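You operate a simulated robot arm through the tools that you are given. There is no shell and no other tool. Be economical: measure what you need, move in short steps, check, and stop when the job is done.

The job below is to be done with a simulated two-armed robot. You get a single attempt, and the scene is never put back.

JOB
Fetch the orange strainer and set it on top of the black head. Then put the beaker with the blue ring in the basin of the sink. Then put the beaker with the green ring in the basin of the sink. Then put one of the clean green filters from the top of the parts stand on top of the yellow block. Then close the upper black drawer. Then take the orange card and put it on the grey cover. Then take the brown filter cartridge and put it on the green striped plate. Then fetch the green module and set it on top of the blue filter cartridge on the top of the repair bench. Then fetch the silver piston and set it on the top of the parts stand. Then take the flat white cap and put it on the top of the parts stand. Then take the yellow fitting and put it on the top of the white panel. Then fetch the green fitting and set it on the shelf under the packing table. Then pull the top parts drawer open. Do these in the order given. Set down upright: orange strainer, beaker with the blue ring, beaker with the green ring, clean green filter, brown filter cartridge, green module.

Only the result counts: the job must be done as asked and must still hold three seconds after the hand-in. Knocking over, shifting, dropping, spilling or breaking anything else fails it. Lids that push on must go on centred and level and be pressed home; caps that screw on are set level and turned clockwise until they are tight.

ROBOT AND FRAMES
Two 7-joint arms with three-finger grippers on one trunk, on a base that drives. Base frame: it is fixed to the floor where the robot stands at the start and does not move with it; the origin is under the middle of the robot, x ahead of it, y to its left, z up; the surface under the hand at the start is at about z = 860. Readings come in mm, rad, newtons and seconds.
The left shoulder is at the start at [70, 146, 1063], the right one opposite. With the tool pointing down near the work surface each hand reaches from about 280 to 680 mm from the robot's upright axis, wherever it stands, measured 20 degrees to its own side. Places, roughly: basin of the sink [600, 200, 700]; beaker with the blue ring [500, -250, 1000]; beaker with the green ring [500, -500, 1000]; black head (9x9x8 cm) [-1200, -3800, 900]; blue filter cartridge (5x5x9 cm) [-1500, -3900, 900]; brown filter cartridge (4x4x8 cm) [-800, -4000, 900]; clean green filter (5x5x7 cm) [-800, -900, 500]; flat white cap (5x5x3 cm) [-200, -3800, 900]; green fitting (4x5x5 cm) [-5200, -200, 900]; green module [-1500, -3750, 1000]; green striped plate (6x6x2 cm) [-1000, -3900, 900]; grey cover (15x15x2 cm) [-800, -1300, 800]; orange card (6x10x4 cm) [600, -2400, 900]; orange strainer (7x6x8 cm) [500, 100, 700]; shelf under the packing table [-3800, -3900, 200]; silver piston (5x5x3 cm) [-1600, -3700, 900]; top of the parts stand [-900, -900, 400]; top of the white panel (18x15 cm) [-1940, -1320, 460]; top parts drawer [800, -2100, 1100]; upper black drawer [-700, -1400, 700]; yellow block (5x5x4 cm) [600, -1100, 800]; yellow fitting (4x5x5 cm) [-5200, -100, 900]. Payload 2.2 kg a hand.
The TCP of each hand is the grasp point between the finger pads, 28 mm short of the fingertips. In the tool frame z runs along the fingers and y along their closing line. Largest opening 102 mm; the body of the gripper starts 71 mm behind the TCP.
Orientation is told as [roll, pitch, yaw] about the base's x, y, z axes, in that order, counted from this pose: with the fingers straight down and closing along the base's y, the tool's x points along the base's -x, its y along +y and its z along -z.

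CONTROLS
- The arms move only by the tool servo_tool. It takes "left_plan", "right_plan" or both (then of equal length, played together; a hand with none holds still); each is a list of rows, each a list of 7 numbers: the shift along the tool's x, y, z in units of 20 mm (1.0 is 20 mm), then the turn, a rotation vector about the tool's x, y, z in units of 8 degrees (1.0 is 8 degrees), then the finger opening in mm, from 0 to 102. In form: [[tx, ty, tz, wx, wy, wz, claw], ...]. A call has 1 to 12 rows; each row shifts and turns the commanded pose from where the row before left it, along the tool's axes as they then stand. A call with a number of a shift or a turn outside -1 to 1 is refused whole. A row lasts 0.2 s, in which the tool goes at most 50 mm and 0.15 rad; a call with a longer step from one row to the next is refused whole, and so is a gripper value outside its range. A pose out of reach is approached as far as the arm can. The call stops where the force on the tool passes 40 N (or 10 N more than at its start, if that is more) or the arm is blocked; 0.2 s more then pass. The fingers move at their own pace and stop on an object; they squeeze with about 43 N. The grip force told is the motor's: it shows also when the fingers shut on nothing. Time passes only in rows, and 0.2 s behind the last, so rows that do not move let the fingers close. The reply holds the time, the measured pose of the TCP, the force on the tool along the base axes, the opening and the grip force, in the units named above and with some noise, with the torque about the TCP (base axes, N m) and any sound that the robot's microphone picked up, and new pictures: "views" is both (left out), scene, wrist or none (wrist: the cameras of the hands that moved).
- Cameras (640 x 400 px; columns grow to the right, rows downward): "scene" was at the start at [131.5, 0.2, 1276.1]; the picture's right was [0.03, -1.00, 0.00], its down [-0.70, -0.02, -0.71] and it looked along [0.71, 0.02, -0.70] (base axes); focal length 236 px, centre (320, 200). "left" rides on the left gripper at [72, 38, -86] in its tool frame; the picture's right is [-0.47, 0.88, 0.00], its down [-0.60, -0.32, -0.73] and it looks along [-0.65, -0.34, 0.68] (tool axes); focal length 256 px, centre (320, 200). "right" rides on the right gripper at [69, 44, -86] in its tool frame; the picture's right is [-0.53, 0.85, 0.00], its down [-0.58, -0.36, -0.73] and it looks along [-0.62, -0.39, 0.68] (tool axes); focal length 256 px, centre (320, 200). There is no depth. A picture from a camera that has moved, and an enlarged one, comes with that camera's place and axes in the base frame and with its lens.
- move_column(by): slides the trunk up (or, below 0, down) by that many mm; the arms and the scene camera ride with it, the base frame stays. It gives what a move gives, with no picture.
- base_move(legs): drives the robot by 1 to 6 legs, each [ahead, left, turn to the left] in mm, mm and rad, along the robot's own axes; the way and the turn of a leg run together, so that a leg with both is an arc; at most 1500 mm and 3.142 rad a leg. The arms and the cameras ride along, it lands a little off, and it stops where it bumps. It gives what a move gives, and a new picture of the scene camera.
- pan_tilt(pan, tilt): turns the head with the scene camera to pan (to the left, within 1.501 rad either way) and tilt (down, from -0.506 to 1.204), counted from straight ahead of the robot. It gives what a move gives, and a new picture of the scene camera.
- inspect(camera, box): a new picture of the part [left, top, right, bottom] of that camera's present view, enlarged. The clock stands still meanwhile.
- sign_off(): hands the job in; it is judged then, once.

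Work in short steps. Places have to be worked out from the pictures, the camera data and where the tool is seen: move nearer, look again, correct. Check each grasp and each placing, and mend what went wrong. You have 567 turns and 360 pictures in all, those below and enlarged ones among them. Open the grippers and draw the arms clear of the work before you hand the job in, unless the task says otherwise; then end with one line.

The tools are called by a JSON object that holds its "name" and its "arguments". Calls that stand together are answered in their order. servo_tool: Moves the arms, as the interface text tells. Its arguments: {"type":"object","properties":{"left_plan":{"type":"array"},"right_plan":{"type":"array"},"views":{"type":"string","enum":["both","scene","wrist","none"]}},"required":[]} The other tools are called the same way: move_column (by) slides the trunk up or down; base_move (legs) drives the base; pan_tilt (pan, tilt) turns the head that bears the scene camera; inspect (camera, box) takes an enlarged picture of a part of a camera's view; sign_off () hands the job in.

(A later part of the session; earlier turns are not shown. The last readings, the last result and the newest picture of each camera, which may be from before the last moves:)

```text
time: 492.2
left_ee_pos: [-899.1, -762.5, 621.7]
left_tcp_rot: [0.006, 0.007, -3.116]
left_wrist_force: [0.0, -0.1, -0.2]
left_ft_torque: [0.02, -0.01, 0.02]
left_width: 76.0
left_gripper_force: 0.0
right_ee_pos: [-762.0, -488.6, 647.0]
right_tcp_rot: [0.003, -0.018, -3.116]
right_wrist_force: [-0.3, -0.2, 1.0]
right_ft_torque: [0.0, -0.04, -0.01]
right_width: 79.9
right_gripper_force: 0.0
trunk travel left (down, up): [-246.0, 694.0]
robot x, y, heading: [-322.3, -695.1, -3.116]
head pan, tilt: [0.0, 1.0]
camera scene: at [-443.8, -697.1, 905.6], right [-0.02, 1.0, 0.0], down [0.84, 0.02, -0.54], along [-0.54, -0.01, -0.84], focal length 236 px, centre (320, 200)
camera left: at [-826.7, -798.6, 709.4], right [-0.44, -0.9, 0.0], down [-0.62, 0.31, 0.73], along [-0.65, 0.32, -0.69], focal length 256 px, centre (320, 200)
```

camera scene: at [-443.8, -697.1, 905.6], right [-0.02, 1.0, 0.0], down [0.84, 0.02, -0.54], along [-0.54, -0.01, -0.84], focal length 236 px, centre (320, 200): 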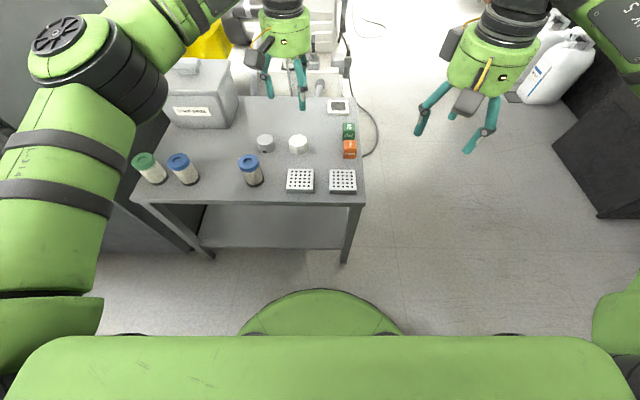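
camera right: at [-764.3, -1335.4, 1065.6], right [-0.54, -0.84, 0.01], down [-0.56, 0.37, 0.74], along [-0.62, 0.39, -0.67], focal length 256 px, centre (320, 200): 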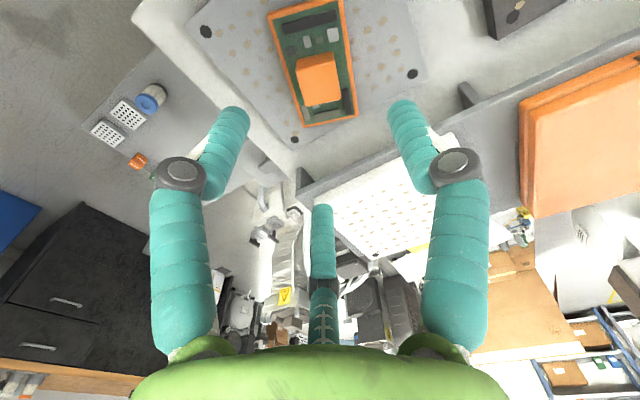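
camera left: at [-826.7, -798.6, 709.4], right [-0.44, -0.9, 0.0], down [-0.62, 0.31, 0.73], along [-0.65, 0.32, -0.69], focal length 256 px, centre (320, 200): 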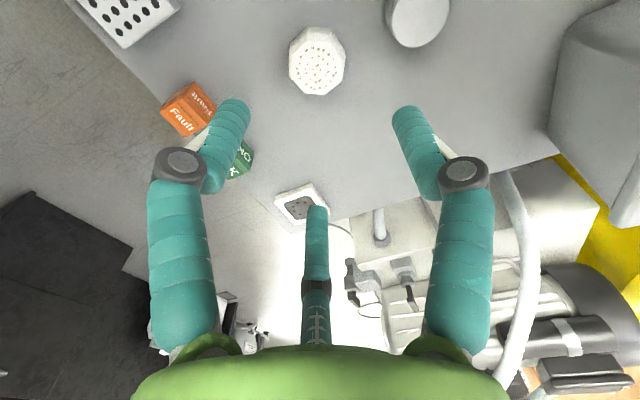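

Both are on the stand. Next the yellow fitting at the far side: retract, raise the trunk and survey toward −x.

{"name": "servo_tool", "arguments": {"left_plan": [[1, 0.5, -1, 0, 0, 0, 80], [1, 0.5, -1, 0, 0, 0, 80], [1, 0.5, -1, 0, 0, 0, 80], [1, 0.5, 0, 0, 0, 0, 80], [1, 0.5, 0, 0, 0, 0, 80], [1, 0.5, 0, 0, 0, 0, 80], [1, 0.5, 0, 0, 0, 0, 80], [1, 0.5, 0, 0, 0, 0, 80]], "views": "none"}}

{"name": "move_column", "arguments": {"by": 400}}

{"name": "base_move", "arguments": {"legs": [[0, -560, -0.025]]}}

{"name": "pan_tilt", "arguments": {"pan": 0, "tilt": 0.25}}

```text
time: 494.0
left_ee_pos: [-741.7, -842.0, 682.3]
left_tcp_rot: [0.005, 0.008, -3.114]
left_wrist_force: [0.1, 0.9, 0.1]
left_ft_torque: [0.02, 0.02, -0.04]
left_width: 80.1
left_gripper_force: 0.1
right_ee_pos: [-762.3, -488.3, 647.3]
right_tcp_rot: [0.005, -0.017, -3.119]
right_wrist_force: [0.3, 0.1, -0.7]
right_ft_torque: [0.01, 0.04, -0.04]
right_width: 80.1
right_gripper_force: 0.1
trunk travel left (down, up): [-246.0, 694.0]
robot x, y, heading: [-325.0, -691.2, -3.119]
head pan, tilt: [0.0, 1.0]
```

```text
time: 497.8
left_ee_pos: [-741.6, -841.3, 1081.4]
left_tcp_rot: [0.002, 0.009, -3.114]
left_wrist_force: [-1.4, 0.1, 1.3]
left_ft_torque: [0.01, -0.01, 0.02]
left_width: 79.9
left_gripper_force: 0.0
right_ee_pos: [-762.6, -487.9, 1048.3]
right_tcp_rot: [0.005, -0.016, -3.118]
right_wrist_force: [1.3, -0.2, -0.5]
right_ft_torque: [-0.02, 0.0, 0.01]
right_width: 79.9
right_gripper_force: 0.0
trunk travel left (down, up): [-646.0, 294.0]
robot x, y, heading: [-321.6, -697.5, -3.124]
head pan, tilt: [0.0, 1.0]
```

```text
time: 501.1
left_ee_pos: [-749.4, -266.0, 1082.4]
left_tcp_rot: [0.003, 0.007, 3.136]
left_wrist_force: [-0.3, 0.1, -0.2]
left_ft_torque: [0.0, 0.01, 0.0]
left_width: 80.0
left_gripper_force: 0.1
right_ee_pos: [-758.8, 87.6, 1048.1]
right_tcp_rot: [0.004, -0.018, 3.134]
right_wrist_force: [-0.2, 0.6, -0.2]
right_ft_torque: [0.04, 0.02, -0.01]
right_width: 79.8
right_gripper_force: 0.0
trunk travel left (down, up): [-646.0, 294.0]
robot x, y, heading: [-327.9, -131.3, 3.134]
head pan, tilt: [0.0, 1.0]
camera scene: at [-447.3, -131.3, 1305.6], right [0.01, 1.0, 0.0], down [0.84, -0.01, -0.54], along [-0.54, 0.01, -0.84], focal length 236 px, centre (320, 200)
```

scene: 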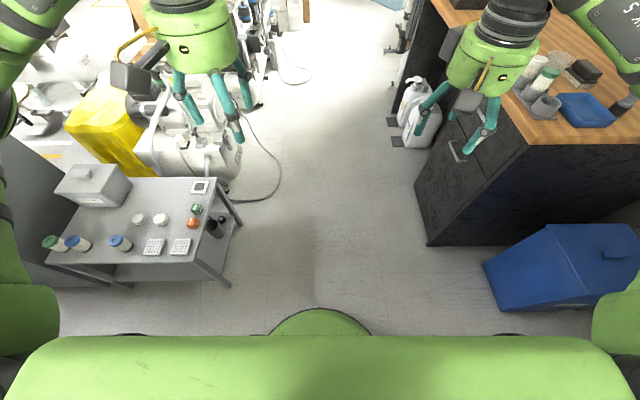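

```text
time: 502.1
left_ee_pos: [-749.2, -264.9, 1082.1]
left_tcp_rot: [0.003, 0.007, 3.136]
left_wrist_force: [-0.1, 0.0, -0.9]
left_ft_torque: [-0.03, -0.01, -0.01]
left_width: 80.0
left_gripper_force: 0.1
right_ee_pos: [-758.6, 87.8, 1046.9]
right_tcp_rot: [0.005, -0.017, 3.135]
right_wrist_force: [-0.5, -0.6, 0.4]
right_ft_torque: [-0.02, 0.02, 0.0]
right_width: 80.2
right_gripper_force: 0.1
trunk travel left (down, up): [-646.0, 294.0]
robot x, y, heading: [-327.5, -130.3, 3.127]
head pan, tilt: [0.0, 0.25]
camera scene: at [-471.1, -130.6, 1369.7], right [0.01, 1.0, 0.0], down [0.25, 0.0, -0.97], along [-0.97, 0.01, -0.25], focal length 236 px, centre (320, 200)
```

scene: 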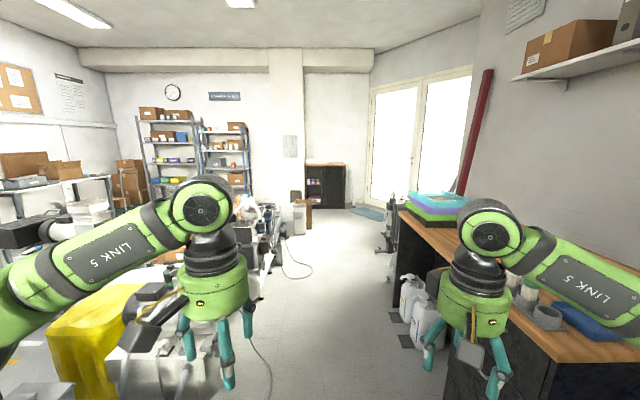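

The lane toward −x is clear. Drive 3 m down it, then look again.

{"name": "base_move", "arguments": {"legs": [[1500, 0, 0.014], [1500, 0, 0]]}}

```text
time: 516.6
left_ee_pos: [-3748.9, -173.8, 1083.3]
left_tcp_rot: [0.004, 0.008, 3.106]
left_wrist_force: [-0.3, -0.1, -0.1]
left_ft_torque: [0.04, 0.0, -0.01]
left_width: 79.9
left_gripper_force: 0.1
right_ee_pos: [-3748.3, 181.1, 1048.2]
right_tcp_rot: [0.004, -0.018, 3.102]
right_wrist_force: [0.1, 0.4, 0.0]
right_ft_torque: [-0.05, -0.01, -0.01]
right_width: 79.9
right_gripper_force: 0.0
trunk travel left (down, up): [-646.0, 294.0]
robot x, y, heading: [-3321.3, -53.3, 3.096]
head pan, tilt: [0.0, 0.25]
camera scene: at [-3466.5, -47.1, 1369.8], right [0.04, 1.0, 0.0], down [0.25, -0.01, -0.97], along [-0.97, 0.04, -0.25], focal length 236 px, centre (320, 200)
```

scene: 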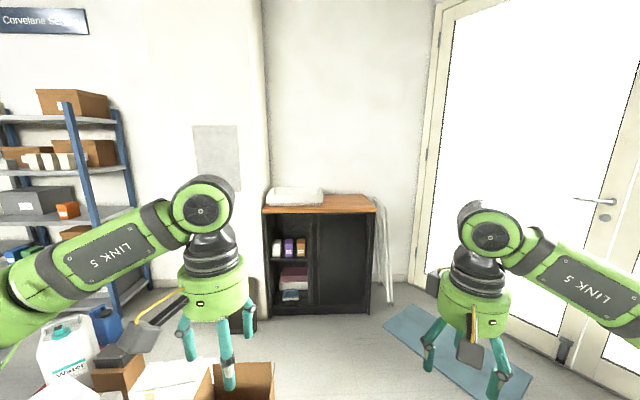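

The fittings should be on the far cabinet. Straighten the heading, shift right a little to avoid the boxes, and approach 650 mm.

{"name": "base_move", "arguments": {"legs": [[0, -130, 0.045], [650, 0, 0]]}}

{"name": "pan_tilt", "arguments": {"pan": 0.15, "tilt": 0.5}}

```text
time: 521.1
left_ee_pos: [-4391.5, -62.6, 1081.1]
left_tcp_rot: [0.003, 0.005, -3.136]
left_wrist_force: [-0.2, -0.2, 0.7]
left_ft_torque: [0.01, 0.04, -0.01]
left_width: 80.0
left_gripper_force: 0.1
right_ee_pos: [-4402.5, 290.8, 1047.3]
right_tcp_rot: [0.003, -0.017, -3.138]
right_wrist_force: [0.7, 0.6, -0.7]
right_ft_torque: [0.03, 0.03, -0.01]
right_width: 80.1
right_gripper_force: 0.1
trunk travel left (down, up): [-646.0, 294.0]
robot x, y, heading: [-3967.2, 77.3, -3.136]
head pan, tilt: [0.0, 0.25]
camera scene: at [-4113.5, 75.3, 1369.9], right [0.0, 1.0, 0.0], down [0.25, 0.0, -0.97], along [-0.97, 0.0, -0.25], focal length 236 px, centre (320, 200)
```

scene: 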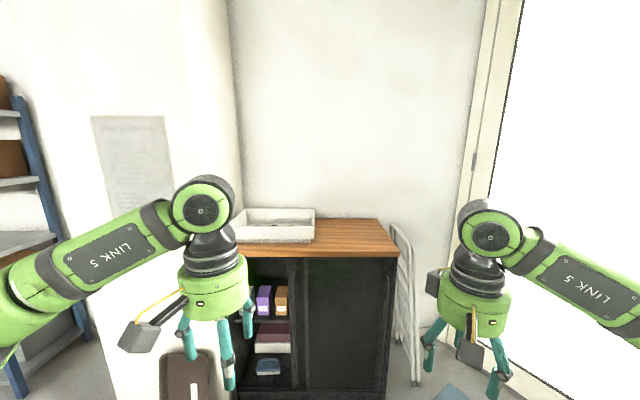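

```text
time: 521.9
left_ee_pos: [-4392.1, -62.0, 1080.8]
left_tcp_rot: [0.003, 0.004, -3.137]
left_wrist_force: [-0.5, 0.3, 0.4]
left_ft_torque: [-0.01, -0.03, 0.01]
left_width: 80.0
left_gripper_force: 0.1
right_ee_pos: [-4404.8, 290.2, 1048.1]
right_tcp_rot: [0.005, -0.018, -3.138]
right_wrist_force: [-0.5, 0.2, 0.3]
right_ft_torque: [-0.03, -0.01, 0.02]
right_width: 80.2
right_gripper_force: 0.0
trunk travel left (down, up): [-646.0, 294.0]
robot x, y, heading: [-3974.5, 77.4, -3.141]
head pan, tilt: [0.15, 0.499]
camera scene: at [-4110.6, 61.7, 1346.7], right [-0.15, 0.99, 0.0], down [0.47, 0.07, -0.88], along [-0.87, -0.13, -0.48], focal length 236 px, centre (320, 200)
```

scene: 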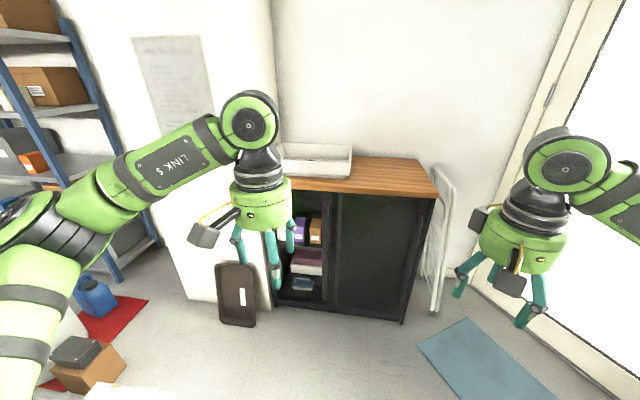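

A white tray sits on the cabinet top; the fittings should be in it. I'll approach and use the right hand (the left elbow would come near the pillar).

{"name": "base_move", "arguments": {"legs": [[690, 40, 0]]}}

{"name": "pan_tilt", "arguments": {"pan": 0.2, "tilt": 0.8}}

```text
time: 525.7
left_ee_pos: [-5092.8, -99.4, 1082.3]
left_tcp_rot: [0.004, 0.004, -3.141]
left_wrist_force: [1.3, -0.3, 0.8]
left_ft_torque: [0.01, 0.03, 0.02]
left_width: 80.3
left_gripper_force: 0.0
right_ee_pos: [-5105.3, 253.5, 1047.8]
right_tcp_rot: [0.004, -0.019, -3.142]
right_wrist_force: [-0.3, -0.1, 0.8]
right_ft_torque: [0.05, 0.0, 0.0]
right_width: 80.2
right_gripper_force: 0.0
trunk travel left (down, up): [-646.0, 294.0]
robot x, y, heading: [-4673.7, 33.5, 3.137]
head pan, tilt: [0.15, 0.499]
camera scene: at [-4812.7, 23.1, 1346.7], right [-0.15, 0.99, 0.0], down [0.47, 0.07, -0.88], along [-0.87, -0.13, -0.48], focal length 236 px, centre (320, 200)
```

scene: 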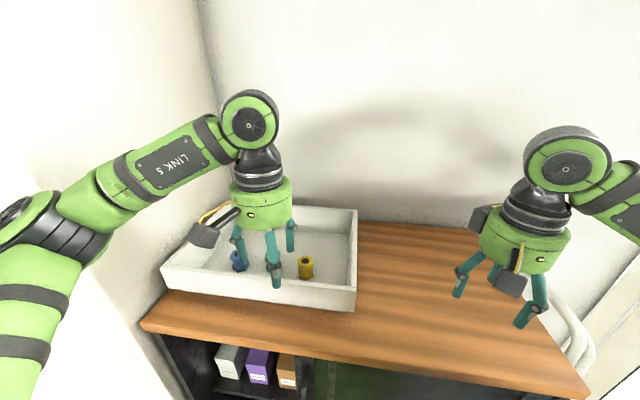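

```text
time: 526.5
left_ee_pos: [-5093.9, -99.3, 1082.8]
left_tcp_rot: [0.004, 0.006, -3.14]
left_wrist_force: [0.0, -0.2, 0.0]
left_ft_torque: [-0.01, 0.05, -0.01]
left_width: 80.0
left_gripper_force: 0.1
right_ee_pos: [-5106.2, 254.0, 1048.3]
right_tcp_rot: [0.004, -0.017, -3.142]
right_wrist_force: [0.7, 0.0, 0.4]
right_ft_torque: [0.02, 0.01, -0.01]
right_width: 80.0
right_gripper_force: 0.0
trunk travel left (down, up): [-646.0, 294.0]
robot x, y, heading: [-4674.4, 39.7, 3.138]
head pan, tilt: [0.201, 0.799]
camera scene: at [-4802.3, 20.7, 1320.8], right [-0.2, 0.98, 0.0], down [0.7, 0.14, -0.7], along [-0.68, -0.14, -0.72], focal length 236 px, centre (320, 200)
```

scene: 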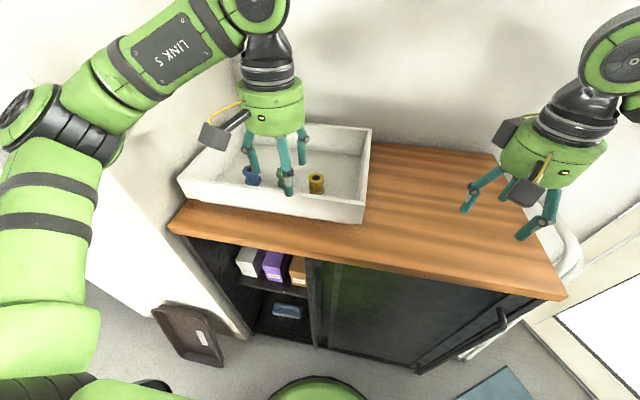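

{"name": "inspect", "arguments": {"camera": "scene", "box": [170, 110, 390, 240]}}

{"name": "inspect", "arguments": {"camera": "left", "box": [0, 0, 640, 400]}}

```text
2.91 times, centred on (280, 175) of scene
camera zoom: at [-4802.3, 20.7, 1320.8], right [-0.2, 0.98, 0.0], down [0.7, 0.14, -0.7], along [-0.68, -0.14, -0.72], focal length 687 px, centre (436, 273)
```

zoom: 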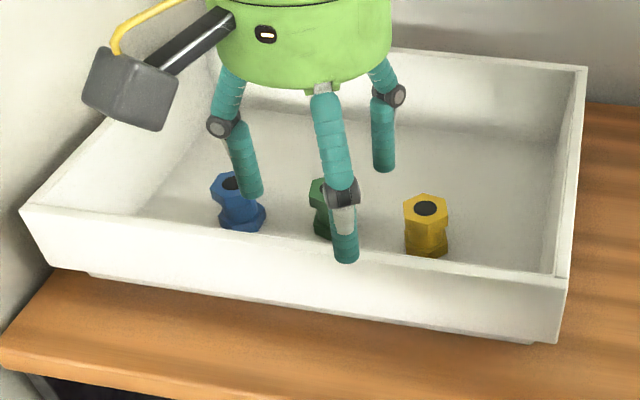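

```text
1.00 times, centred on (320, 200) of left (not enlarged: the box is as wide or as high as the picture)
camera zoom: at [-5022.1, -137.1, 1170.1], right [-0.46, -0.89, 0.0], down [-0.61, 0.32, 0.73], along [-0.64, 0.34, -0.69], focal length 256 px, centre (320, 200)
```

zoom: 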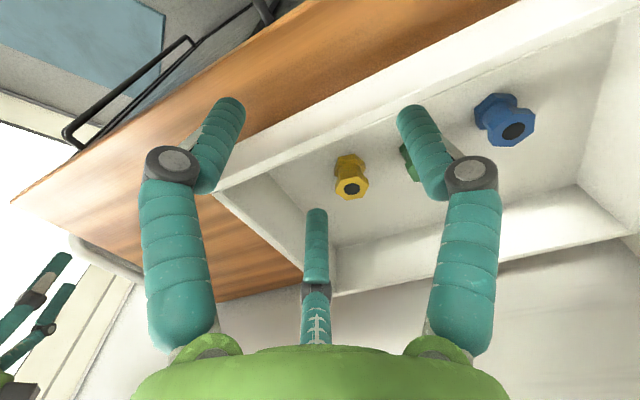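

The tray holds blue, green and yellow hex fittings. Yellow ≈[-5220, −72, top 954], green ≈[-5213, −150]. First tuck the left hand up and back, and turn the right hand by −60° so no finger points toward the green fitting.

{"name": "servo_tool", "arguments": {"left_plan": [[1, 0, -1, 0, 0, 0, 80], [1, 0, -1, 0, 0, 0, 80], [1, 0, -1, 0, 0, 0, 80], [1, 0, -1, 0, 0, 0, 80], [1, 0, -1, 0, 0, 0, 80], [1, 0, -1, 0, 0, 0, 80], [0, 0, -1, 0, 0, 0, 80], [0, 0, -1, 0, 0, 0, 80]], "right_plan": [[0, 0, 0, 0, 0.12, 1, 64], [0, 0, 0, 0, 0, 1, 64], [0, 0, 0, 0, 0, 1, 64], [0, 0, 0, 0, 0, 1, 64], [0, 0, 0, 0, 0, 1, 64], [0, 0, 0, 0, 0, 1, 64], [0, 0, 0, 0, 0, 1, 64], [0, 0, 0, 0, 0, 0.5, 64]], "views": "none"}}

```text
time: 528.3
left_ee_pos: [-4973.4, -98.0, 1243.2]
left_tcp_rot: [0.005, 0.005, -3.141]
left_wrist_force: [0.1, -0.3, -0.1]
left_ft_torque: [-0.03, -0.04, -0.02]
left_width: 80.0
left_gripper_force: 0.1
right_ee_pos: [-5105.1, 254.4, 1048.2]
right_tcp_rot: [0.002, 0.002, 2.092]
right_wrist_force: [0.7, -0.7, -0.2]
right_ft_torque: [-0.02, 0.03, 0.03]
right_width: 63.7
right_gripper_force: 0.1
trunk travel left (down, up): [-646.0, 294.0]
robot x, y, heading: [-4675.0, 39.5, 3.136]
head pan, tilt: [0.201, 0.799]
```

{"name": "servo_tool", "arguments": {"right_plan": [[0.8, 0.93, 0, 0, 0, 0, 64], [0.8, 0.93, 0, 0, 0, 0, 64], [0.8, 0.93, 0, 0, 0, 0, 64], [0.8, 0.93, 0, 0, 0, 0, 64], [0.8, 0.93, 0, 0, 0, 0, 64], [0.8, 0.93, 0, 0, 0, 0, 64], [0.8, 0.93, 0, 0, 0, 0, 64], [0.8, 0.93, 0, 0, 0, 0, 64], [0.8, 0.93, 0, 0, 0, 0, 64], [0.8, 0.93, 0, 0, 0, 0, 64], [0.8, 0.93, 0, 0, 0, 0, 64]], "views": "both"}}

```text
time: 530.7
left_ee_pos: [-4974.3, -99.9, 1243.3]
left_tcp_rot: [0.001, 0.005, -3.14]
left_wrist_force: [-0.4, 0.0, -0.7]
left_ft_torque: [0.02, 0.02, 0.02]
left_width: 80.0
left_gripper_force: 0.1
right_ee_pos: [-5195.7, -3.3, 1050.4]
right_tcp_rot: [0.004, 0.003, 2.096]
right_wrist_force: [0.6, 0.0, 0.0]
right_ft_torque: [-0.02, 0.02, 0.0]
right_width: 64.0
right_gripper_force: 0.0
trunk travel left (down, up): [-646.0, 294.0]
robot x, y, heading: [-4673.9, 35.1, 3.138]
head pan, tilt: [0.201, 0.799]
camera scene: at [-4802.2, 19.1, 1320.7], right [-0.2, 0.98, 0.0], down [0.7, 0.14, -0.7], along [-0.68, -0.14, -0.72], focal length 236 px, centre (320, 200)
camera right: at [-5199.4, -84.8, 1135.8], right [-1.0, 0.04, 0.0], down [0.03, 0.68, 0.73], along [0.03, 0.73, -0.68], focal length 256 px, centre (320, 200)
```

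scene: 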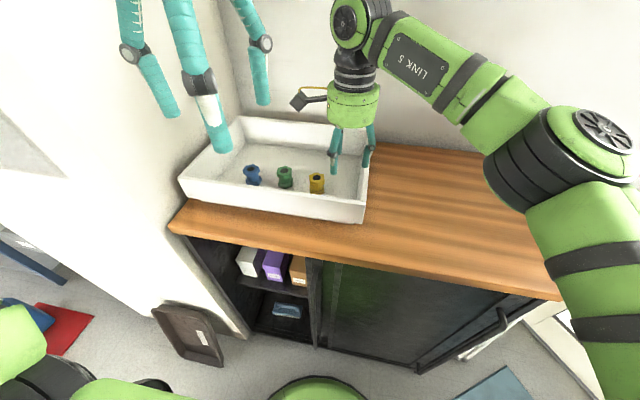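
right: 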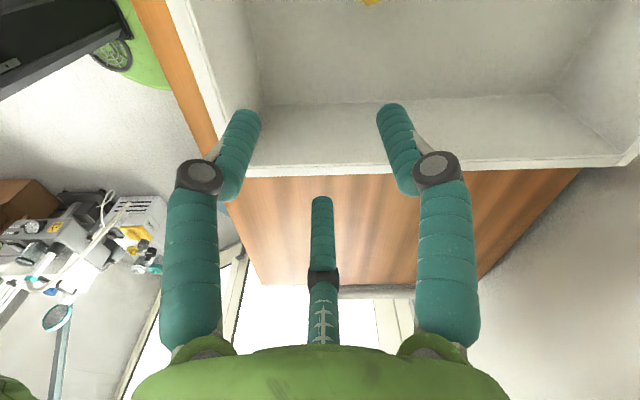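

{"name": "servo_tool", "arguments": {"right_plan": [[0.8, 0.92, 0, 0, 0, 0, 64], [0.8, 0.92, 0, 0, 0, 0, 64], [0.8, 0.92, 0, 0, 0, 0, 64]], "views": "wrist"}}

{"name": "inspect", "arguments": {"camera": "scene", "box": [210, 110, 390, 230]}}

```text
time: 531.5
left_ee_pos: [-4974.4, -99.8, 1243.5]
left_tcp_rot: [0.005, 0.005, -3.139]
left_wrist_force: [-0.1, -0.1, 0.1]
left_ft_torque: [-0.02, 0.04, 0.02]
left_width: 79.9
left_gripper_force: 0.1
right_ee_pos: [-5212.3, -56.7, 1049.6]
right_tcp_rot: [0.007, 0.002, 2.095]
right_wrist_force: [0.9, 0.2, 0.7]
right_ft_torque: [-0.01, 0.03, -0.02]
right_width: 64.2
right_gripper_force: 0.1
right hand out of reach, approached as far as the arm can: row 3
trunk travel left (down, up): [-646.0, 294.0]
robot x, y, heading: [-4674.7, 39.6, 3.134]
head pan, tilt: [0.201, 0.799]
camera right: at [-5215.0, -138.0, 1135.3], right [-1.0, 0.04, 0.0], down [0.03, 0.69, 0.73], along [0.03, 0.73, -0.69], focal length 256 px, centre (320, 200)
```

right: 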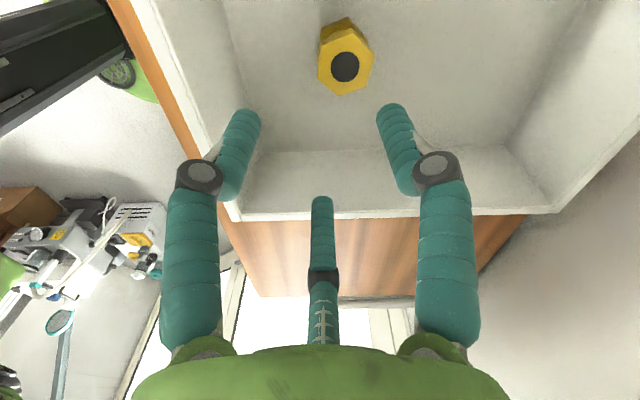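

```text
3.33 times, centred on (300, 170) of scene
camera zoom: at [-4801.6, 21.1, 1320.8], right [-0.2, 0.98, 0.0], down [0.7, 0.14, -0.7], along [-0.68, -0.14, -0.72], focal length 787 px, centre (387, 300)
```

zoom: 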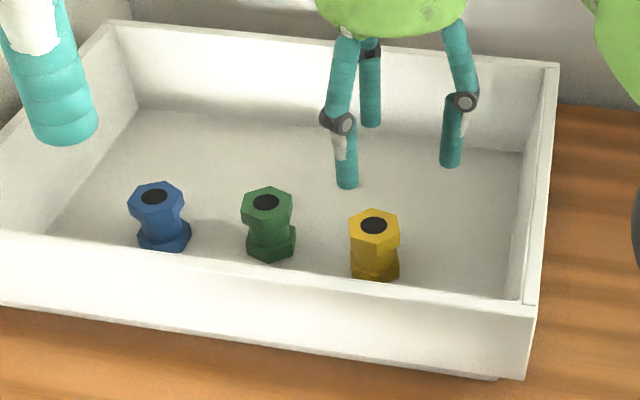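

Yellow at [-5228, −74]. It's at the reach limit, so shift the base 40 mm left and 35 mm ahead.

{"name": "base_move", "arguments": {"legs": [[35, 40, 0.005]]}}

{"name": "inspect", "arguments": {"camera": "right", "box": [0, 0, 640, 400]}}

```text
time: 532.5
left_ee_pos: [-5005.3, -136.5, 1243.5]
left_tcp_rot: [0.004, 0.002, -3.136]
left_wrist_force: [1.2, 0.3, 0.3]
left_ft_torque: [-0.02, 0.05, -0.01]
left_width: 80.3
left_gripper_force: 0.0
right_ee_pos: [-5243.5, -97.8, 1049.9]
right_tcp_rot: [0.011, 0.007, 2.099]
right_wrist_force: [-0.1, 0.3, 0.2]
right_ft_torque: [-0.02, 0.02, -0.01]
right_width: 63.9
right_gripper_force: 0.0
trunk travel left (down, up): [-646.0, 294.0]
robot x, y, heading: [-4707.7, -1.7, -3.138]
head pan, tilt: [0.201, 0.799]
camera scene: at [-4833.5, -17.0, 1321.1], right [-0.2, 0.98, 0.0], down [0.7, 0.14, -0.7], along [-0.68, -0.14, -0.72], focal length 236 px, centre (320, 200)
```

scene: 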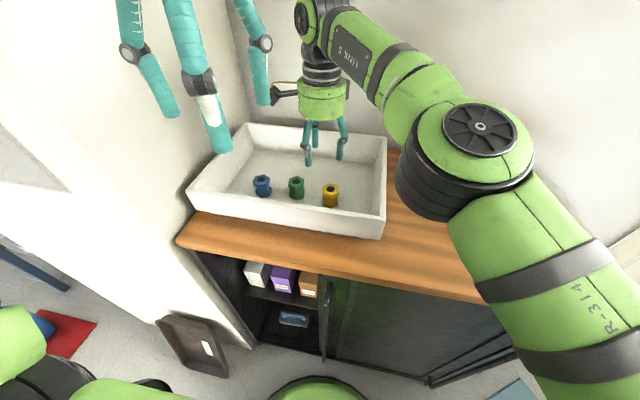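

```text
1.00 times, centred on (320, 200) of right (not enlarged: the box is as wide or as high as the picture)
camera zoom: at [-5246.8, -178.0, 1136.4], right [-1.0, 0.04, 0.0], down [0.03, 0.69, 0.73], along [0.02, 0.73, -0.69], focal length 256 px, centre (320, 200)
```

zoom: 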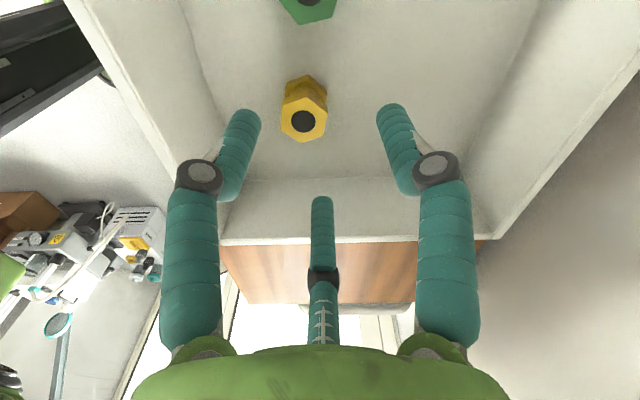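

{"name": "servo_tool", "arguments": {"right_plan": [[-0.33, -0.52, 0.5, 0, 0, 0, 70], [-0.33, -0.53, 1, 0, 0, 0, 70], [0, 0, 1, 0, 0, 0, 70], [0, 0, 0.5, 0, 0, 0, 70]], "views": "wrist"}}

```text
time: 533.5
left_ee_pos: [-5007.7, -138.9, 1243.3]
left_tcp_rot: [0.004, 0.007, -3.136]
left_wrist_force: [0.3, -0.8, 0.7]
left_ft_torque: [-0.02, 0.0, 0.01]
left_width: 79.9
left_gripper_force: 0.0
right_ee_pos: [-5235.8, -76.0, 987.3]
right_tcp_rot: [0.004, 0.007, 2.102]
right_wrist_force: [0.1, 0.7, 0.5]
right_ft_torque: [0.01, 0.0, 0.0]
right_width: 69.6
right_gripper_force: 0.0
trunk travel left (down, up): [-646.0, 294.0]
robot x, y, heading: [-4706.0, -1.7, -3.138]
head pan, tilt: [0.201, 0.799]
camera right: at [-5237.7, -157.7, 1074.0], right [-1.0, 0.04, 0.0], down [0.03, 0.69, 0.73], along [0.02, 0.73, -0.69], focal length 256 px, centre (320, 200)
```

right: 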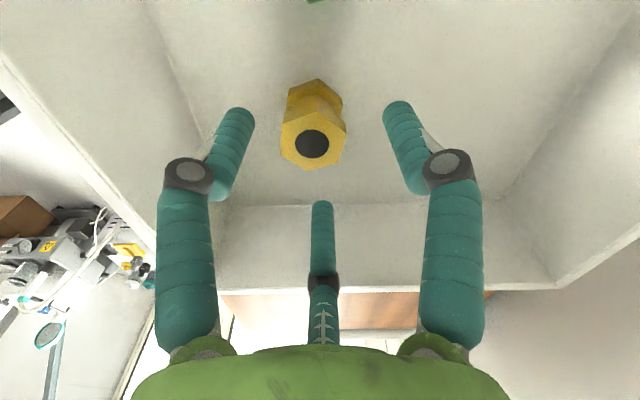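

{"name": "servo_tool", "arguments": {"right_plan": [[0.13, -0.14, 1, 0, 0, 0, 70], [0, 0, 1, 0, 0, 0, 70], [0, 0, 0.05, 0, 0, 0, 70], [0, 0, 0, 0, 0, 0, 20], [0, 0, 0, 0, 0, 0, 20], [0, 0, 0, 0, 0, 0, 20]], "views": "wrist"}}

```text
time: 534.9
left_ee_pos: [-5007.9, -139.5, 1242.6]
left_tcp_rot: [0.003, 0.006, -3.136]
left_wrist_force: [-1.1, -0.2, -0.5]
left_ft_torque: [-0.02, 0.02, 0.01]
left_width: 80.0
left_gripper_force: 0.1
right_ee_pos: [-5231.7, -77.8, 947.8]
right_tcp_rot: [0.006, 0.002, 2.1]
right_wrist_force: [-2.0, 0.2, 4.0]
right_ft_torque: [-0.1, 0.01, -0.03]
right_width: 34.4
right_gripper_force: 42.7
trunk travel left (down, up): [-646.0, 294.0]
robot x, y, heading: [-4707.0, -1.2, -3.138]
head pan, tilt: [0.201, 0.799]
camera right: at [-5234.7, -159.7, 1033.9], right [-1.0, 0.04, 0.0], down [0.03, 0.69, 0.73], along [0.02, 0.73, -0.69], focal length 256 px, centre (320, 200)
```

right: 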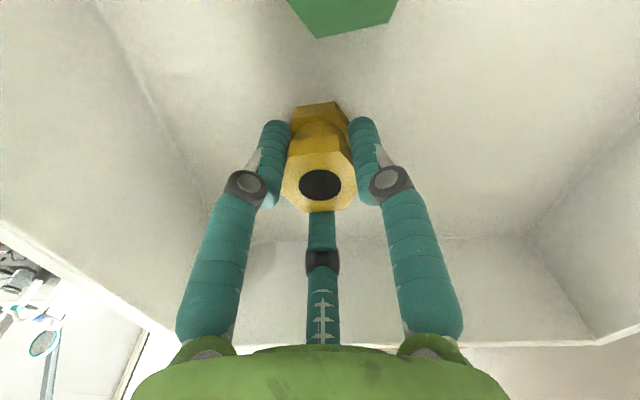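

Yellow fitting held (34 mm). Lift and bring it back, then retreat from the cabinet.

{"name": "servo_tool", "arguments": {"right_plan": [[0, 0, -0.4, 0, 0, 0, 20], [0, 0, -1, 0, 0, 0, 20], [0, 0, -1, 0, 0, 0, 20], [0, 0, -1, 0, 0, 0, 20], [0, 0, -1, 0, 0, 0, 20], [0, 0, -1, 0, 0, 0, 20], [0, 0, -1, 0, 0, 0, 20], [-0.8, -0.92, 0, 0, 0, 0, 20], [-0.8, -0.92, 0, 0, 0, 0, 20], [-0.8, -0.92, 0, 0, 0, 0, 20], [-0.8, -0.92, 0, 0, 0, 0, 20], [-0.8, -0.92, 0, 0, 0, 0, 20]], "views": "none"}}

{"name": "servo_tool", "arguments": {"right_plan": [[-0.4, -1, 0, 0, 0, -1, 20], [-0.2, -1, 0, 0, 0, -1, 20], [0, -1, 0, 0, 0, -1, 20], [0, -1, 0, 0, 0, -1, 20], [0, 0, 0, 0, 0, -1, 20], [0.5, 0, 0, 0, 0, -1, 20], [1, 0, 0, 0, 0, -1, 20], [1, 0, 0, 0, 0, -0.5, 20], [1, 0, 0, 0, 0, 0, 20]], "views": "scene"}}

```text
time: 537.5
left_ee_pos: [-5007.6, -137.5, 1242.8]
left_tcp_rot: [0.005, 0.005, -3.137]
left_wrist_force: [-0.2, 0.5, -0.4]
left_ft_torque: [0.04, 0.0, -0.01]
left_width: 80.0
left_gripper_force: 0.0
right_ee_pos: [-5190.6, 38.9, 1075.1]
right_tcp_rot: [0.005, 0.006, 2.1]
right_wrist_force: [0.2, 0.7, -2.0]
right_ft_torque: [0.01, 0.01, -0.01]
right_width: 34.6
right_gripper_force: 42.7
trunk travel left (down, up): [-646.0, 294.0]
robot x, y, heading: [-4707.4, 2.5, -3.141]
head pan, tilt: [0.201, 0.799]
```

```text
time: 539.5
left_ee_pos: [-5007.3, -139.2, 1244.7]
left_tcp_rot: [0.003, 0.005, -3.135]
left_wrist_force: [0.3, -0.9, 0.6]
left_ft_torque: [0.01, -0.01, 0.01]
left_width: 80.0
left_gripper_force: 0.0
right_ee_pos: [-5070.1, 92.5, 1074.7]
right_tcp_rot: [0.006, -0.003, -3.136]
right_wrist_force: [0.0, 0.2, -2.1]
right_ft_torque: [-0.04, 0.03, 0.01]
right_width: 34.5
right_gripper_force: 42.8
trunk travel left (down, up): [-646.0, 294.0]
robot x, y, heading: [-4706.2, -0.7, -3.14]
head pan, tilt: [0.201, 0.799]
camera scene: at [-4835.6, -19.5, 1320.8], right [-0.2, 0.98, 0.0], down [0.7, 0.14, -0.7], along [-0.68, -0.14, -0.72], focal length 236 px, centre (320, 200)
```

scene: 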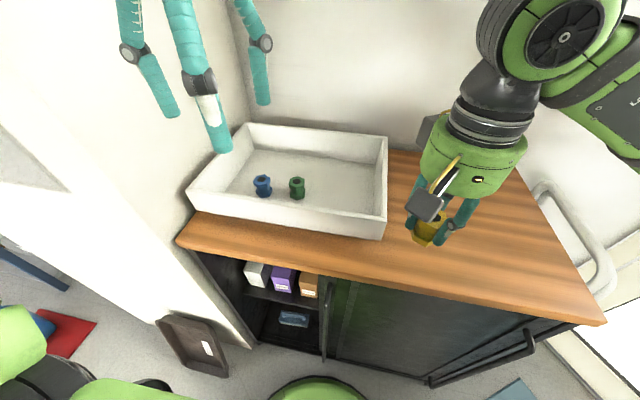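

Back out of the alcove and look toward the white panel area from x≈−2700.

{"name": "base_move", "arguments": {"legs": [[-700, 0, 0], [-1300, 60, 0]]}}

{"name": "pan_tilt", "arguments": {"pan": 1.5, "tilt": 0.4}}

```text
time: 541.5
left_ee_pos: [-4833.9, -135.6, 1244.2]
left_tcp_rot: [0.004, 0.009, -3.14]
left_wrist_force: [0.1, -0.4, 0.3]
left_ft_torque: [0.02, -0.07, 0.02]
left_width: 79.9
left_gripper_force: 0.1
right_ee_pos: [-4895.2, 97.2, 1073.3]
right_tcp_rot: [0.007, 0.0, -3.141]
right_wrist_force: [-0.5, -1.0, -2.1]
right_ft_torque: [-0.01, -0.02, 0.02]
right_width: 34.5
right_gripper_force: 42.6
trunk travel left (down, up): [-646.0, 294.0]
robot x, y, heading: [-4528.5, -0.1, 3.139]
head pan, tilt: [0.201, 0.799]
stopped in leg 1: the robot was blocked; the commanded pose is now the measured one
camera scene: at [-4661.3, -15.8, 1320.4], right [-0.2, 0.98, 0.0], down [0.7, 0.14, -0.7], along [-0.68, -0.14, -0.72], focal length 236 px, centre (320, 200)
```

scene: 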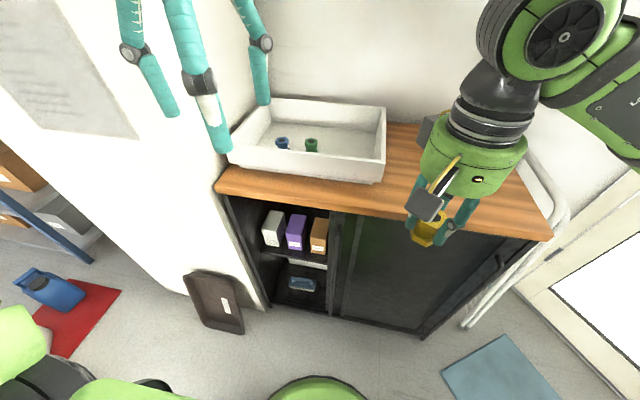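

```text
time: 542.9
left_ee_pos: [-4830.8, -135.7, 1244.0]
left_tcp_rot: [0.004, 0.004, -3.142]
left_wrist_force: [-0.6, 0.1, -0.2]
left_ft_torque: [0.02, 0.02, 0.0]
left_width: 79.9
left_gripper_force: 0.1
right_ee_pos: [-4893.9, 94.8, 1074.9]
right_tcp_rot: [0.005, -0.004, -3.14]
right_wrist_force: [0.2, -0.4, -0.5]
right_ft_torque: [-0.01, 0.02, 0.0]
right_width: 34.4
right_gripper_force: 43.1
trunk travel left (down, up): [-646.0, 294.0]
robot x, y, heading: [-4528.1, 2.4, 3.139]
head pan, tilt: [1.499, 0.4]
camera scene: at [-4586.3, -92.9, 1355.8], right [-1.0, 0.07, 0.0], down [0.03, 0.39, -0.92], along [-0.07, -0.92, -0.39], focal length 236 px, centre (320, 200)
```

scene: 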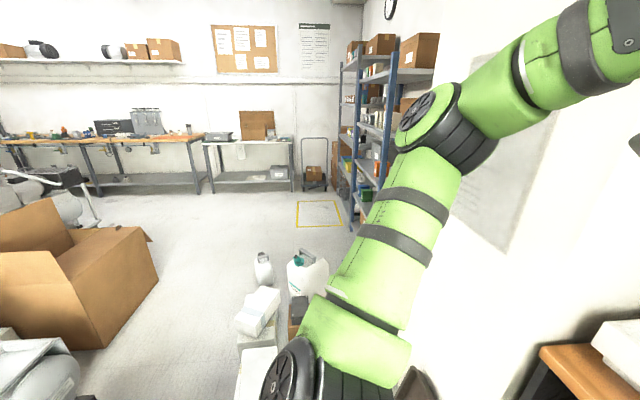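

Blocked while reversing — something beside the base. Look down at the left rear.

{"name": "pan_tilt", "arguments": {"pan": 1.5, "tilt": 1.1}}

```text
time: 544.0
left_ee_pos: [-4831.6, -135.1, 1243.8]
left_tcp_rot: [0.002, 0.003, -3.139]
left_wrist_force: [0.1, -0.4, 0.8]
left_ft_torque: [0.03, 0.0, 0.02]
left_width: 80.1
left_gripper_force: 0.1
right_ee_pos: [-4893.1, 95.1, 1073.5]
right_tcp_rot: [0.004, -0.003, -3.139]
right_wrist_force: [-0.8, -0.3, -0.3]
right_ft_torque: [0.0, 0.02, 0.02]
right_width: 34.2
right_gripper_force: 42.9
trunk travel left (down, up): [-646.0, 294.0]
robot x, y, heading: [-4534.9, -0.9, 3.142]
head pan, tilt: [1.499, 1.1]
camera scene: at [-4584.2, -63.6, 1299.0], right [-1.0, 0.07, 0.0], down [0.06, 0.89, -0.45], along [-0.03, -0.45, -0.89], focal length 236 px, centre (320, 200)
```

scene: 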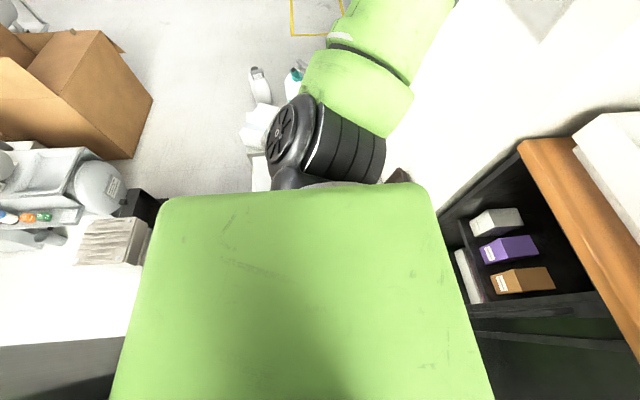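

The base probably met the cart items at its left rear; on the way in I was ~80 mm further right. Shift right 130 mm, then reverse.

{"name": "base_move", "arguments": {"legs": [[60, -130, 0], [-800, 0, 0], [-1200, 50, 0]]}}

{"name": "pan_tilt", "arguments": {"pan": 1.5, "tilt": 0.5}}

```text
time: 555.1
left_ee_pos: [-2855.0, -48.5, 1243.4]
left_tcp_rot: [0.002, 0.006, -3.136]
left_wrist_force: [0.1, -0.5, -0.6]
left_ft_torque: [-0.02, 0.01, 0.0]
left_width: 80.0
left_gripper_force: 0.1
right_ee_pos: [-2918.5, 183.4, 1074.2]
right_tcp_rot: [0.005, -0.001, -3.137]
right_wrist_force: [-0.1, 0.4, -0.2]
right_ft_torque: [0.03, -0.02, -0.02]
right_width: 34.4
right_gripper_force: 42.5
trunk travel left (down, up): [-646.0, 294.0]
robot x, y, heading: [-2556.4, 88.5, -3.144]
head pan, tilt: [1.499, 1.1]
camera scene: at [-2609.5, 25.5, 1298.9], right [-1.0, 0.07, 0.0], down [0.06, 0.89, -0.45], along [-0.03, -0.45, -0.89], focal length 236 px, centre (320, 200)
```

scene: 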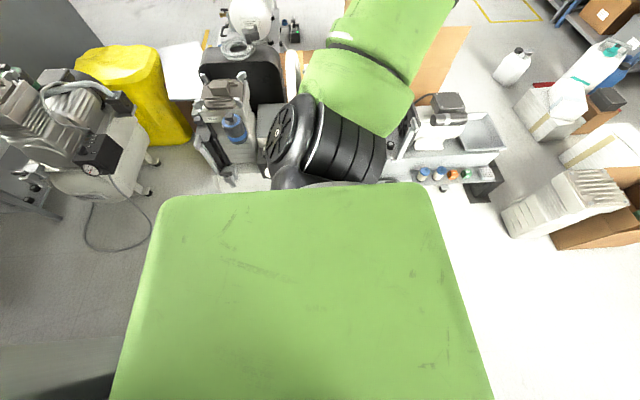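

```text
time: 556.1
left_ee_pos: [-2855.6, -47.5, 1242.5]
left_tcp_rot: [0.003, 0.004, -3.135]
left_wrist_force: [0.3, -0.3, -0.7]
left_ft_torque: [-0.02, 0.0, -0.01]
left_width: 79.7
left_gripper_force: 0.0
right_ee_pos: [-2919.0, 184.5, 1072.0]
right_tcp_rot: [0.005, -0.003, -3.137]
right_wrist_force: [-0.6, 0.1, -1.4]
right_ft_torque: [0.0, -0.01, 0.02]
right_width: 34.3
right_gripper_force: 43.0
trunk travel left (down, up): [-646.0, 294.0]
robot x, y, heading: [-2555.2, 92.9, -3.137]
head pan, tilt: [1.499, 0.499]
camera scene: at [-2611.2, -2.3, 1346.6], right [-1.0, 0.07, 0.0], down [0.03, 0.48, -0.88], along [-0.06, -0.88, -0.48], focal length 236 px, centre (320, 200)
```

scene: 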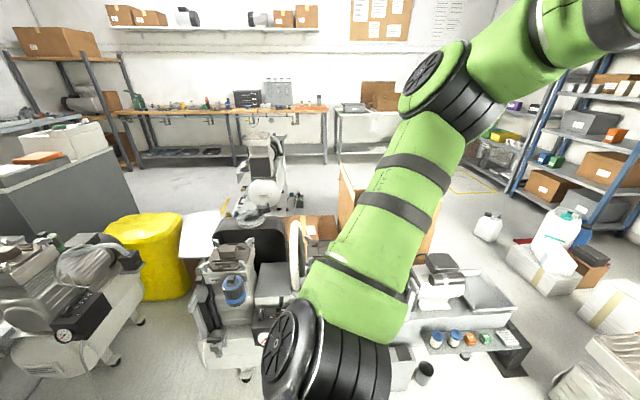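

The white panel appears at pixel (200, 235). Enlarge it.

{"name": "inspect", "arguments": {"camera": "scene", "box": [90, 180, 330, 330]}}

```text
2.67 times, centred on (210, 255) of scene
camera zoom: at [-2611.2, -2.3, 1346.6], right [-1.0, 0.07, 0.0], down [0.03, 0.48, -0.88], along [-0.06, -0.88, -0.48], focal length 630 px, centre (613, 53)
```

zoom: 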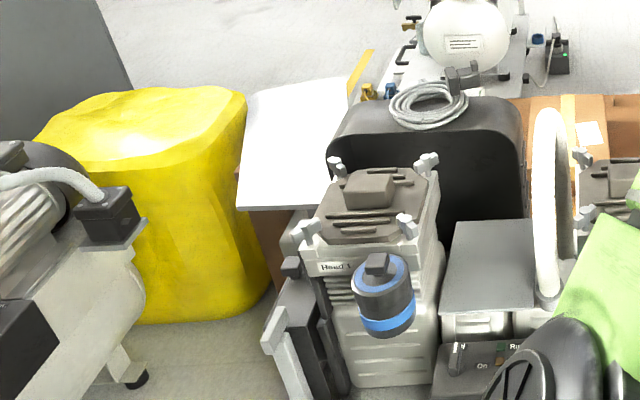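

The panel is the white sheet amid the machine cluster; only its south side is open floor. I'll go around through the corridor to the area south of it.

{"name": "base_move", "arguments": {"legs": [[-1200, 0, 0], [-1040, 100, 0], [0, 0, 1.566], [1300, 0, 0], [1250, 0, 0]]}}

{"name": "base_move", "arguments": {"legs": [[0, -850, 0]]}}

{"name": "pan_tilt", "arguments": {"pan": -1.5, "tilt": 0.4}}

```text
time: 583.0
left_ee_pos: [-219.6, -2865.9, 1243.8]
left_tcp_rot: [0.003, 0.006, -1.598]
left_wrist_force: [0.6, -0.6, 0.5]
left_ft_torque: [0.02, 0.01, -0.02]
left_width: 80.0
left_gripper_force: 0.1
right_ee_pos: [-452.9, -2921.9, 1073.5]
right_tcp_rot: [0.006, -0.003, -1.6]
right_wrist_force: [0.1, -0.2, -1.5]
right_ft_torque: [-0.01, 0.02, 0.03]
right_width: 34.1
right_gripper_force: 43.1
trunk travel left (down, up): [-646.0, 294.0]
robot x, y, heading: [-346.1, -2559.4, -1.597]
head pan, tilt: [1.499, 0.499]
camera scene: at [-259.2, -2622.6, 1346.7], right [-0.1, -0.99, 0.0], down [-0.48, 0.05, -0.88], along [0.87, -0.09, -0.48], focal length 236 px, centre (320, 200)
```

scene: 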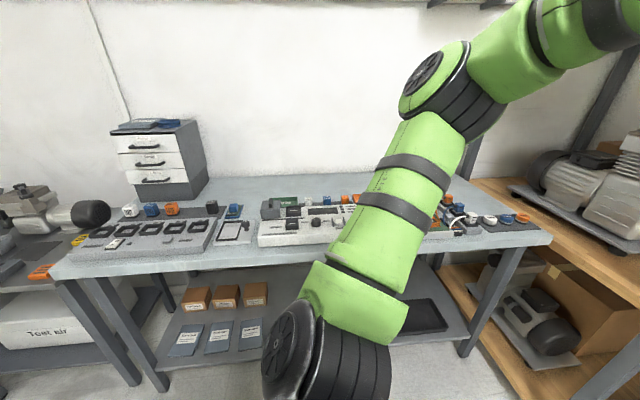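

```text
time: 587.6
left_ee_pos: [-1079.2, -2836.6, 1245.6]
left_tcp_rot: [0.004, 0.004, -1.605]
left_wrist_force: [0.5, 0.6, 0.9]
left_ft_torque: [0.04, 0.0, -0.02]
left_width: 80.0
left_gripper_force: 0.1
right_ee_pos: [-1313.4, -2892.2, 1073.7]
right_tcp_rot: [0.006, -0.002, -1.606]
right_wrist_force: [0.6, 1.2, -1.1]
right_ft_torque: [0.0, -0.01, -0.03]
right_width: 34.4
right_gripper_force: 43.2
trunk travel left (down, up): [-646.0, 294.0]
robot x, y, heading: [-1205.6, -2530.4, -1.608]
head pan, tilt: [1.499, 0.499]
camera scene: at [-1117.2, -2594.4, 1346.6], right [-0.11, -0.99, 0.0], down [-0.48, 0.05, -0.88], along [0.87, -0.1, -0.48], focal length 236 px, centre (320, 200)
```

scene: 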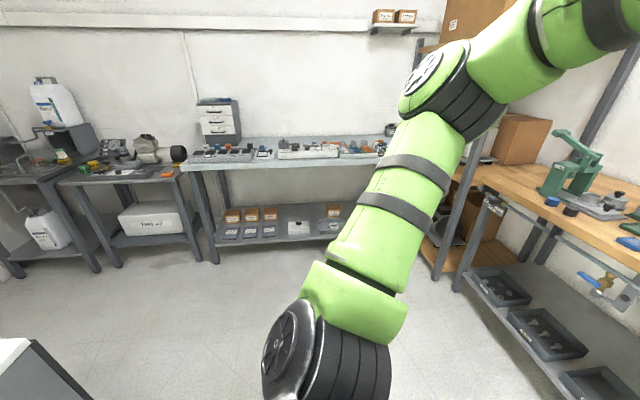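

```text
time: 590.2
left_ee_pos: [-1079.6, -2837.7, 1244.1]
left_tcp_rot: [0.005, 0.003, -1.607]
left_wrist_force: [0.3, 0.4, -0.4]
left_ft_torque: [0.03, -0.02, 0.0]
left_width: 79.9
left_gripper_force: 0.1
right_ee_pos: [-1314.2, -2892.3, 1074.1]
right_tcp_rot: [0.003, -0.003, -1.606]
right_wrist_force: [0.0, -0.3, -1.3]
right_ft_torque: [-0.01, -0.01, 0.0]
right_width: 34.4
right_gripper_force: 42.9
trunk travel left (down, up): [-646.0, 294.0]
robot x, y, heading: [-1207.6, -2527.4, -1.611]
head pan, tilt: [-1.499, 0.4]
camera scene: at [-1300.7, -2587.6, 1355.8], right [-0.03, 1.0, 0.0], down [0.39, 0.01, -0.92], along [-0.92, -0.03, -0.39], focal length 236 px, centre (320, 200)
```

scene: 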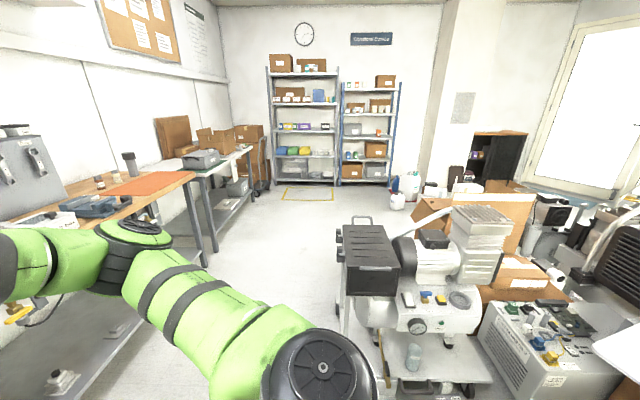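

Now I see the area: white pump cart near (−2250, −2100), a grey valve box, and the panel beyond. Turn around to face +y and move to x≈−1650 for a view.

{"name": "base_move", "arguments": {"legs": [[0, -150, 0], [0, 0, 1.6], [0, 0, 1.58], [0, 300, 0]]}}

{"name": "pan_tilt", "arguments": {"pan": 0.15, "tilt": 0.6}}

```text
time: 601.1
left_ee_pos: [-1759.3, -2239.5, 1244.1]
left_tcp_rot: [0.005, 0.004, 1.581]
left_wrist_force: [-0.2, 0.2, 0.0]
left_ft_torque: [0.02, 0.01, 0.01]
left_width: 79.9
left_gripper_force: 0.0
right_ee_pos: [-1528.9, -2175.1, 1073.6]
right_tcp_rot: [0.007, -0.003, 1.582]
right_wrist_force: [0.7, -0.1, -0.9]
right_ft_torque: [0.06, 0.05, -0.01]
right_width: 34.3
right_gripper_force: 43.4
trunk travel left (down, up): [-646.0, 294.0]
robot x, y, heading: [-1622.5, -2540.5, 1.579]
head pan, tilt: [-1.499, 0.4]
stopped in leg 4: the robot was blocked; the commanded pose is now the measured one
camera scene: at [-1527.4, -2483.5, 1355.7], right [0.08, -1.0, 0.0], down [-0.39, -0.03, -0.92], along [0.92, 0.07, -0.39], focal length 236 px, centre (320, 200)
```

scene: 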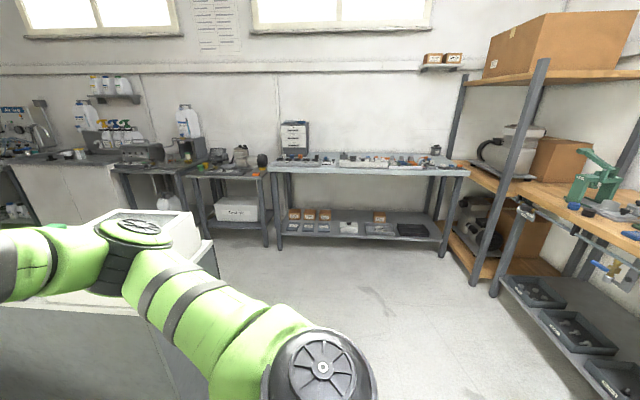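

```text
time: 602.8
left_ee_pos: [-1761.7, -2237.3, 1244.8]
left_tcp_rot: [0.004, 0.004, 1.582]
left_wrist_force: [-1.2, -0.4, 0.5]
left_ft_torque: [-0.02, -0.02, -0.03]
left_width: 80.3
left_gripper_force: 0.1
right_ee_pos: [-1531.4, -2171.8, 1074.2]
right_tcp_rot: [0.006, -0.001, 1.584]
right_wrist_force: [-0.1, -0.2, -2.1]
right_ft_torque: [0.01, 0.03, -0.02]
right_width: 34.2
right_gripper_force: 42.7
trunk travel left (down, up): [-646.0, 294.0]
robot x, y, heading: [-1620.2, -2538.2, 1.58]
head pan, tilt: [0.15, 0.6]
camera scene: at [-1635.9, -2402.5, 1337.6], right [0.99, 0.16, 0.0], down [0.09, -0.56, -0.83], along [-0.13, 0.81, -0.56], focal length 236 px, centre (320, 200)
```

scene: 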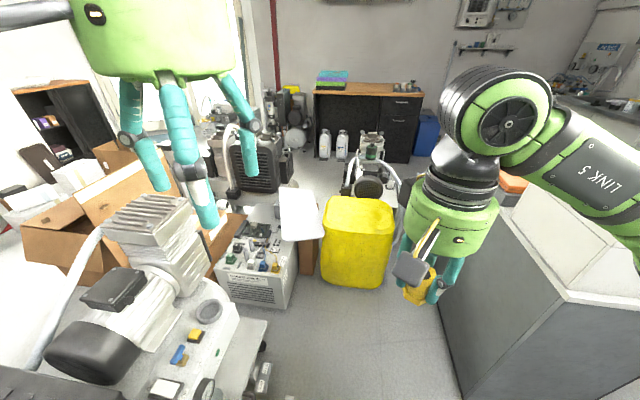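

A clear view: the white panel lies left of the yellow bin. Enlarge.

{"name": "inspect", "arguments": {"camera": "scene", "box": [200, 160, 420, 310]}}

```text
2.67 times, centred on (310, 235) of scene
camera zoom: at [-1635.9, -2402.5, 1337.6], right [0.99, 0.16, 0.0], down [0.09, -0.56, -0.83], along [-0.13, 0.81, -0.56], focal length 630 px, centre (347, 107)
```

zoom: 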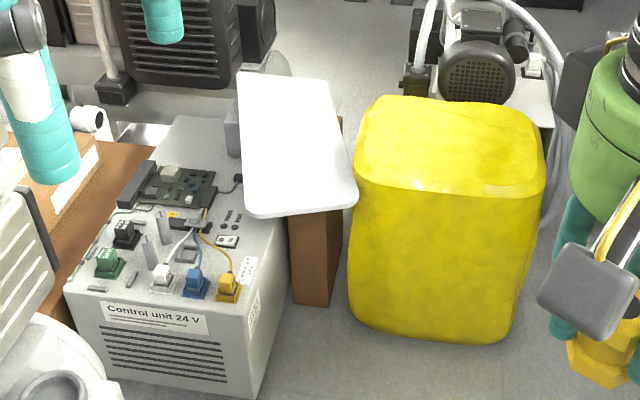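

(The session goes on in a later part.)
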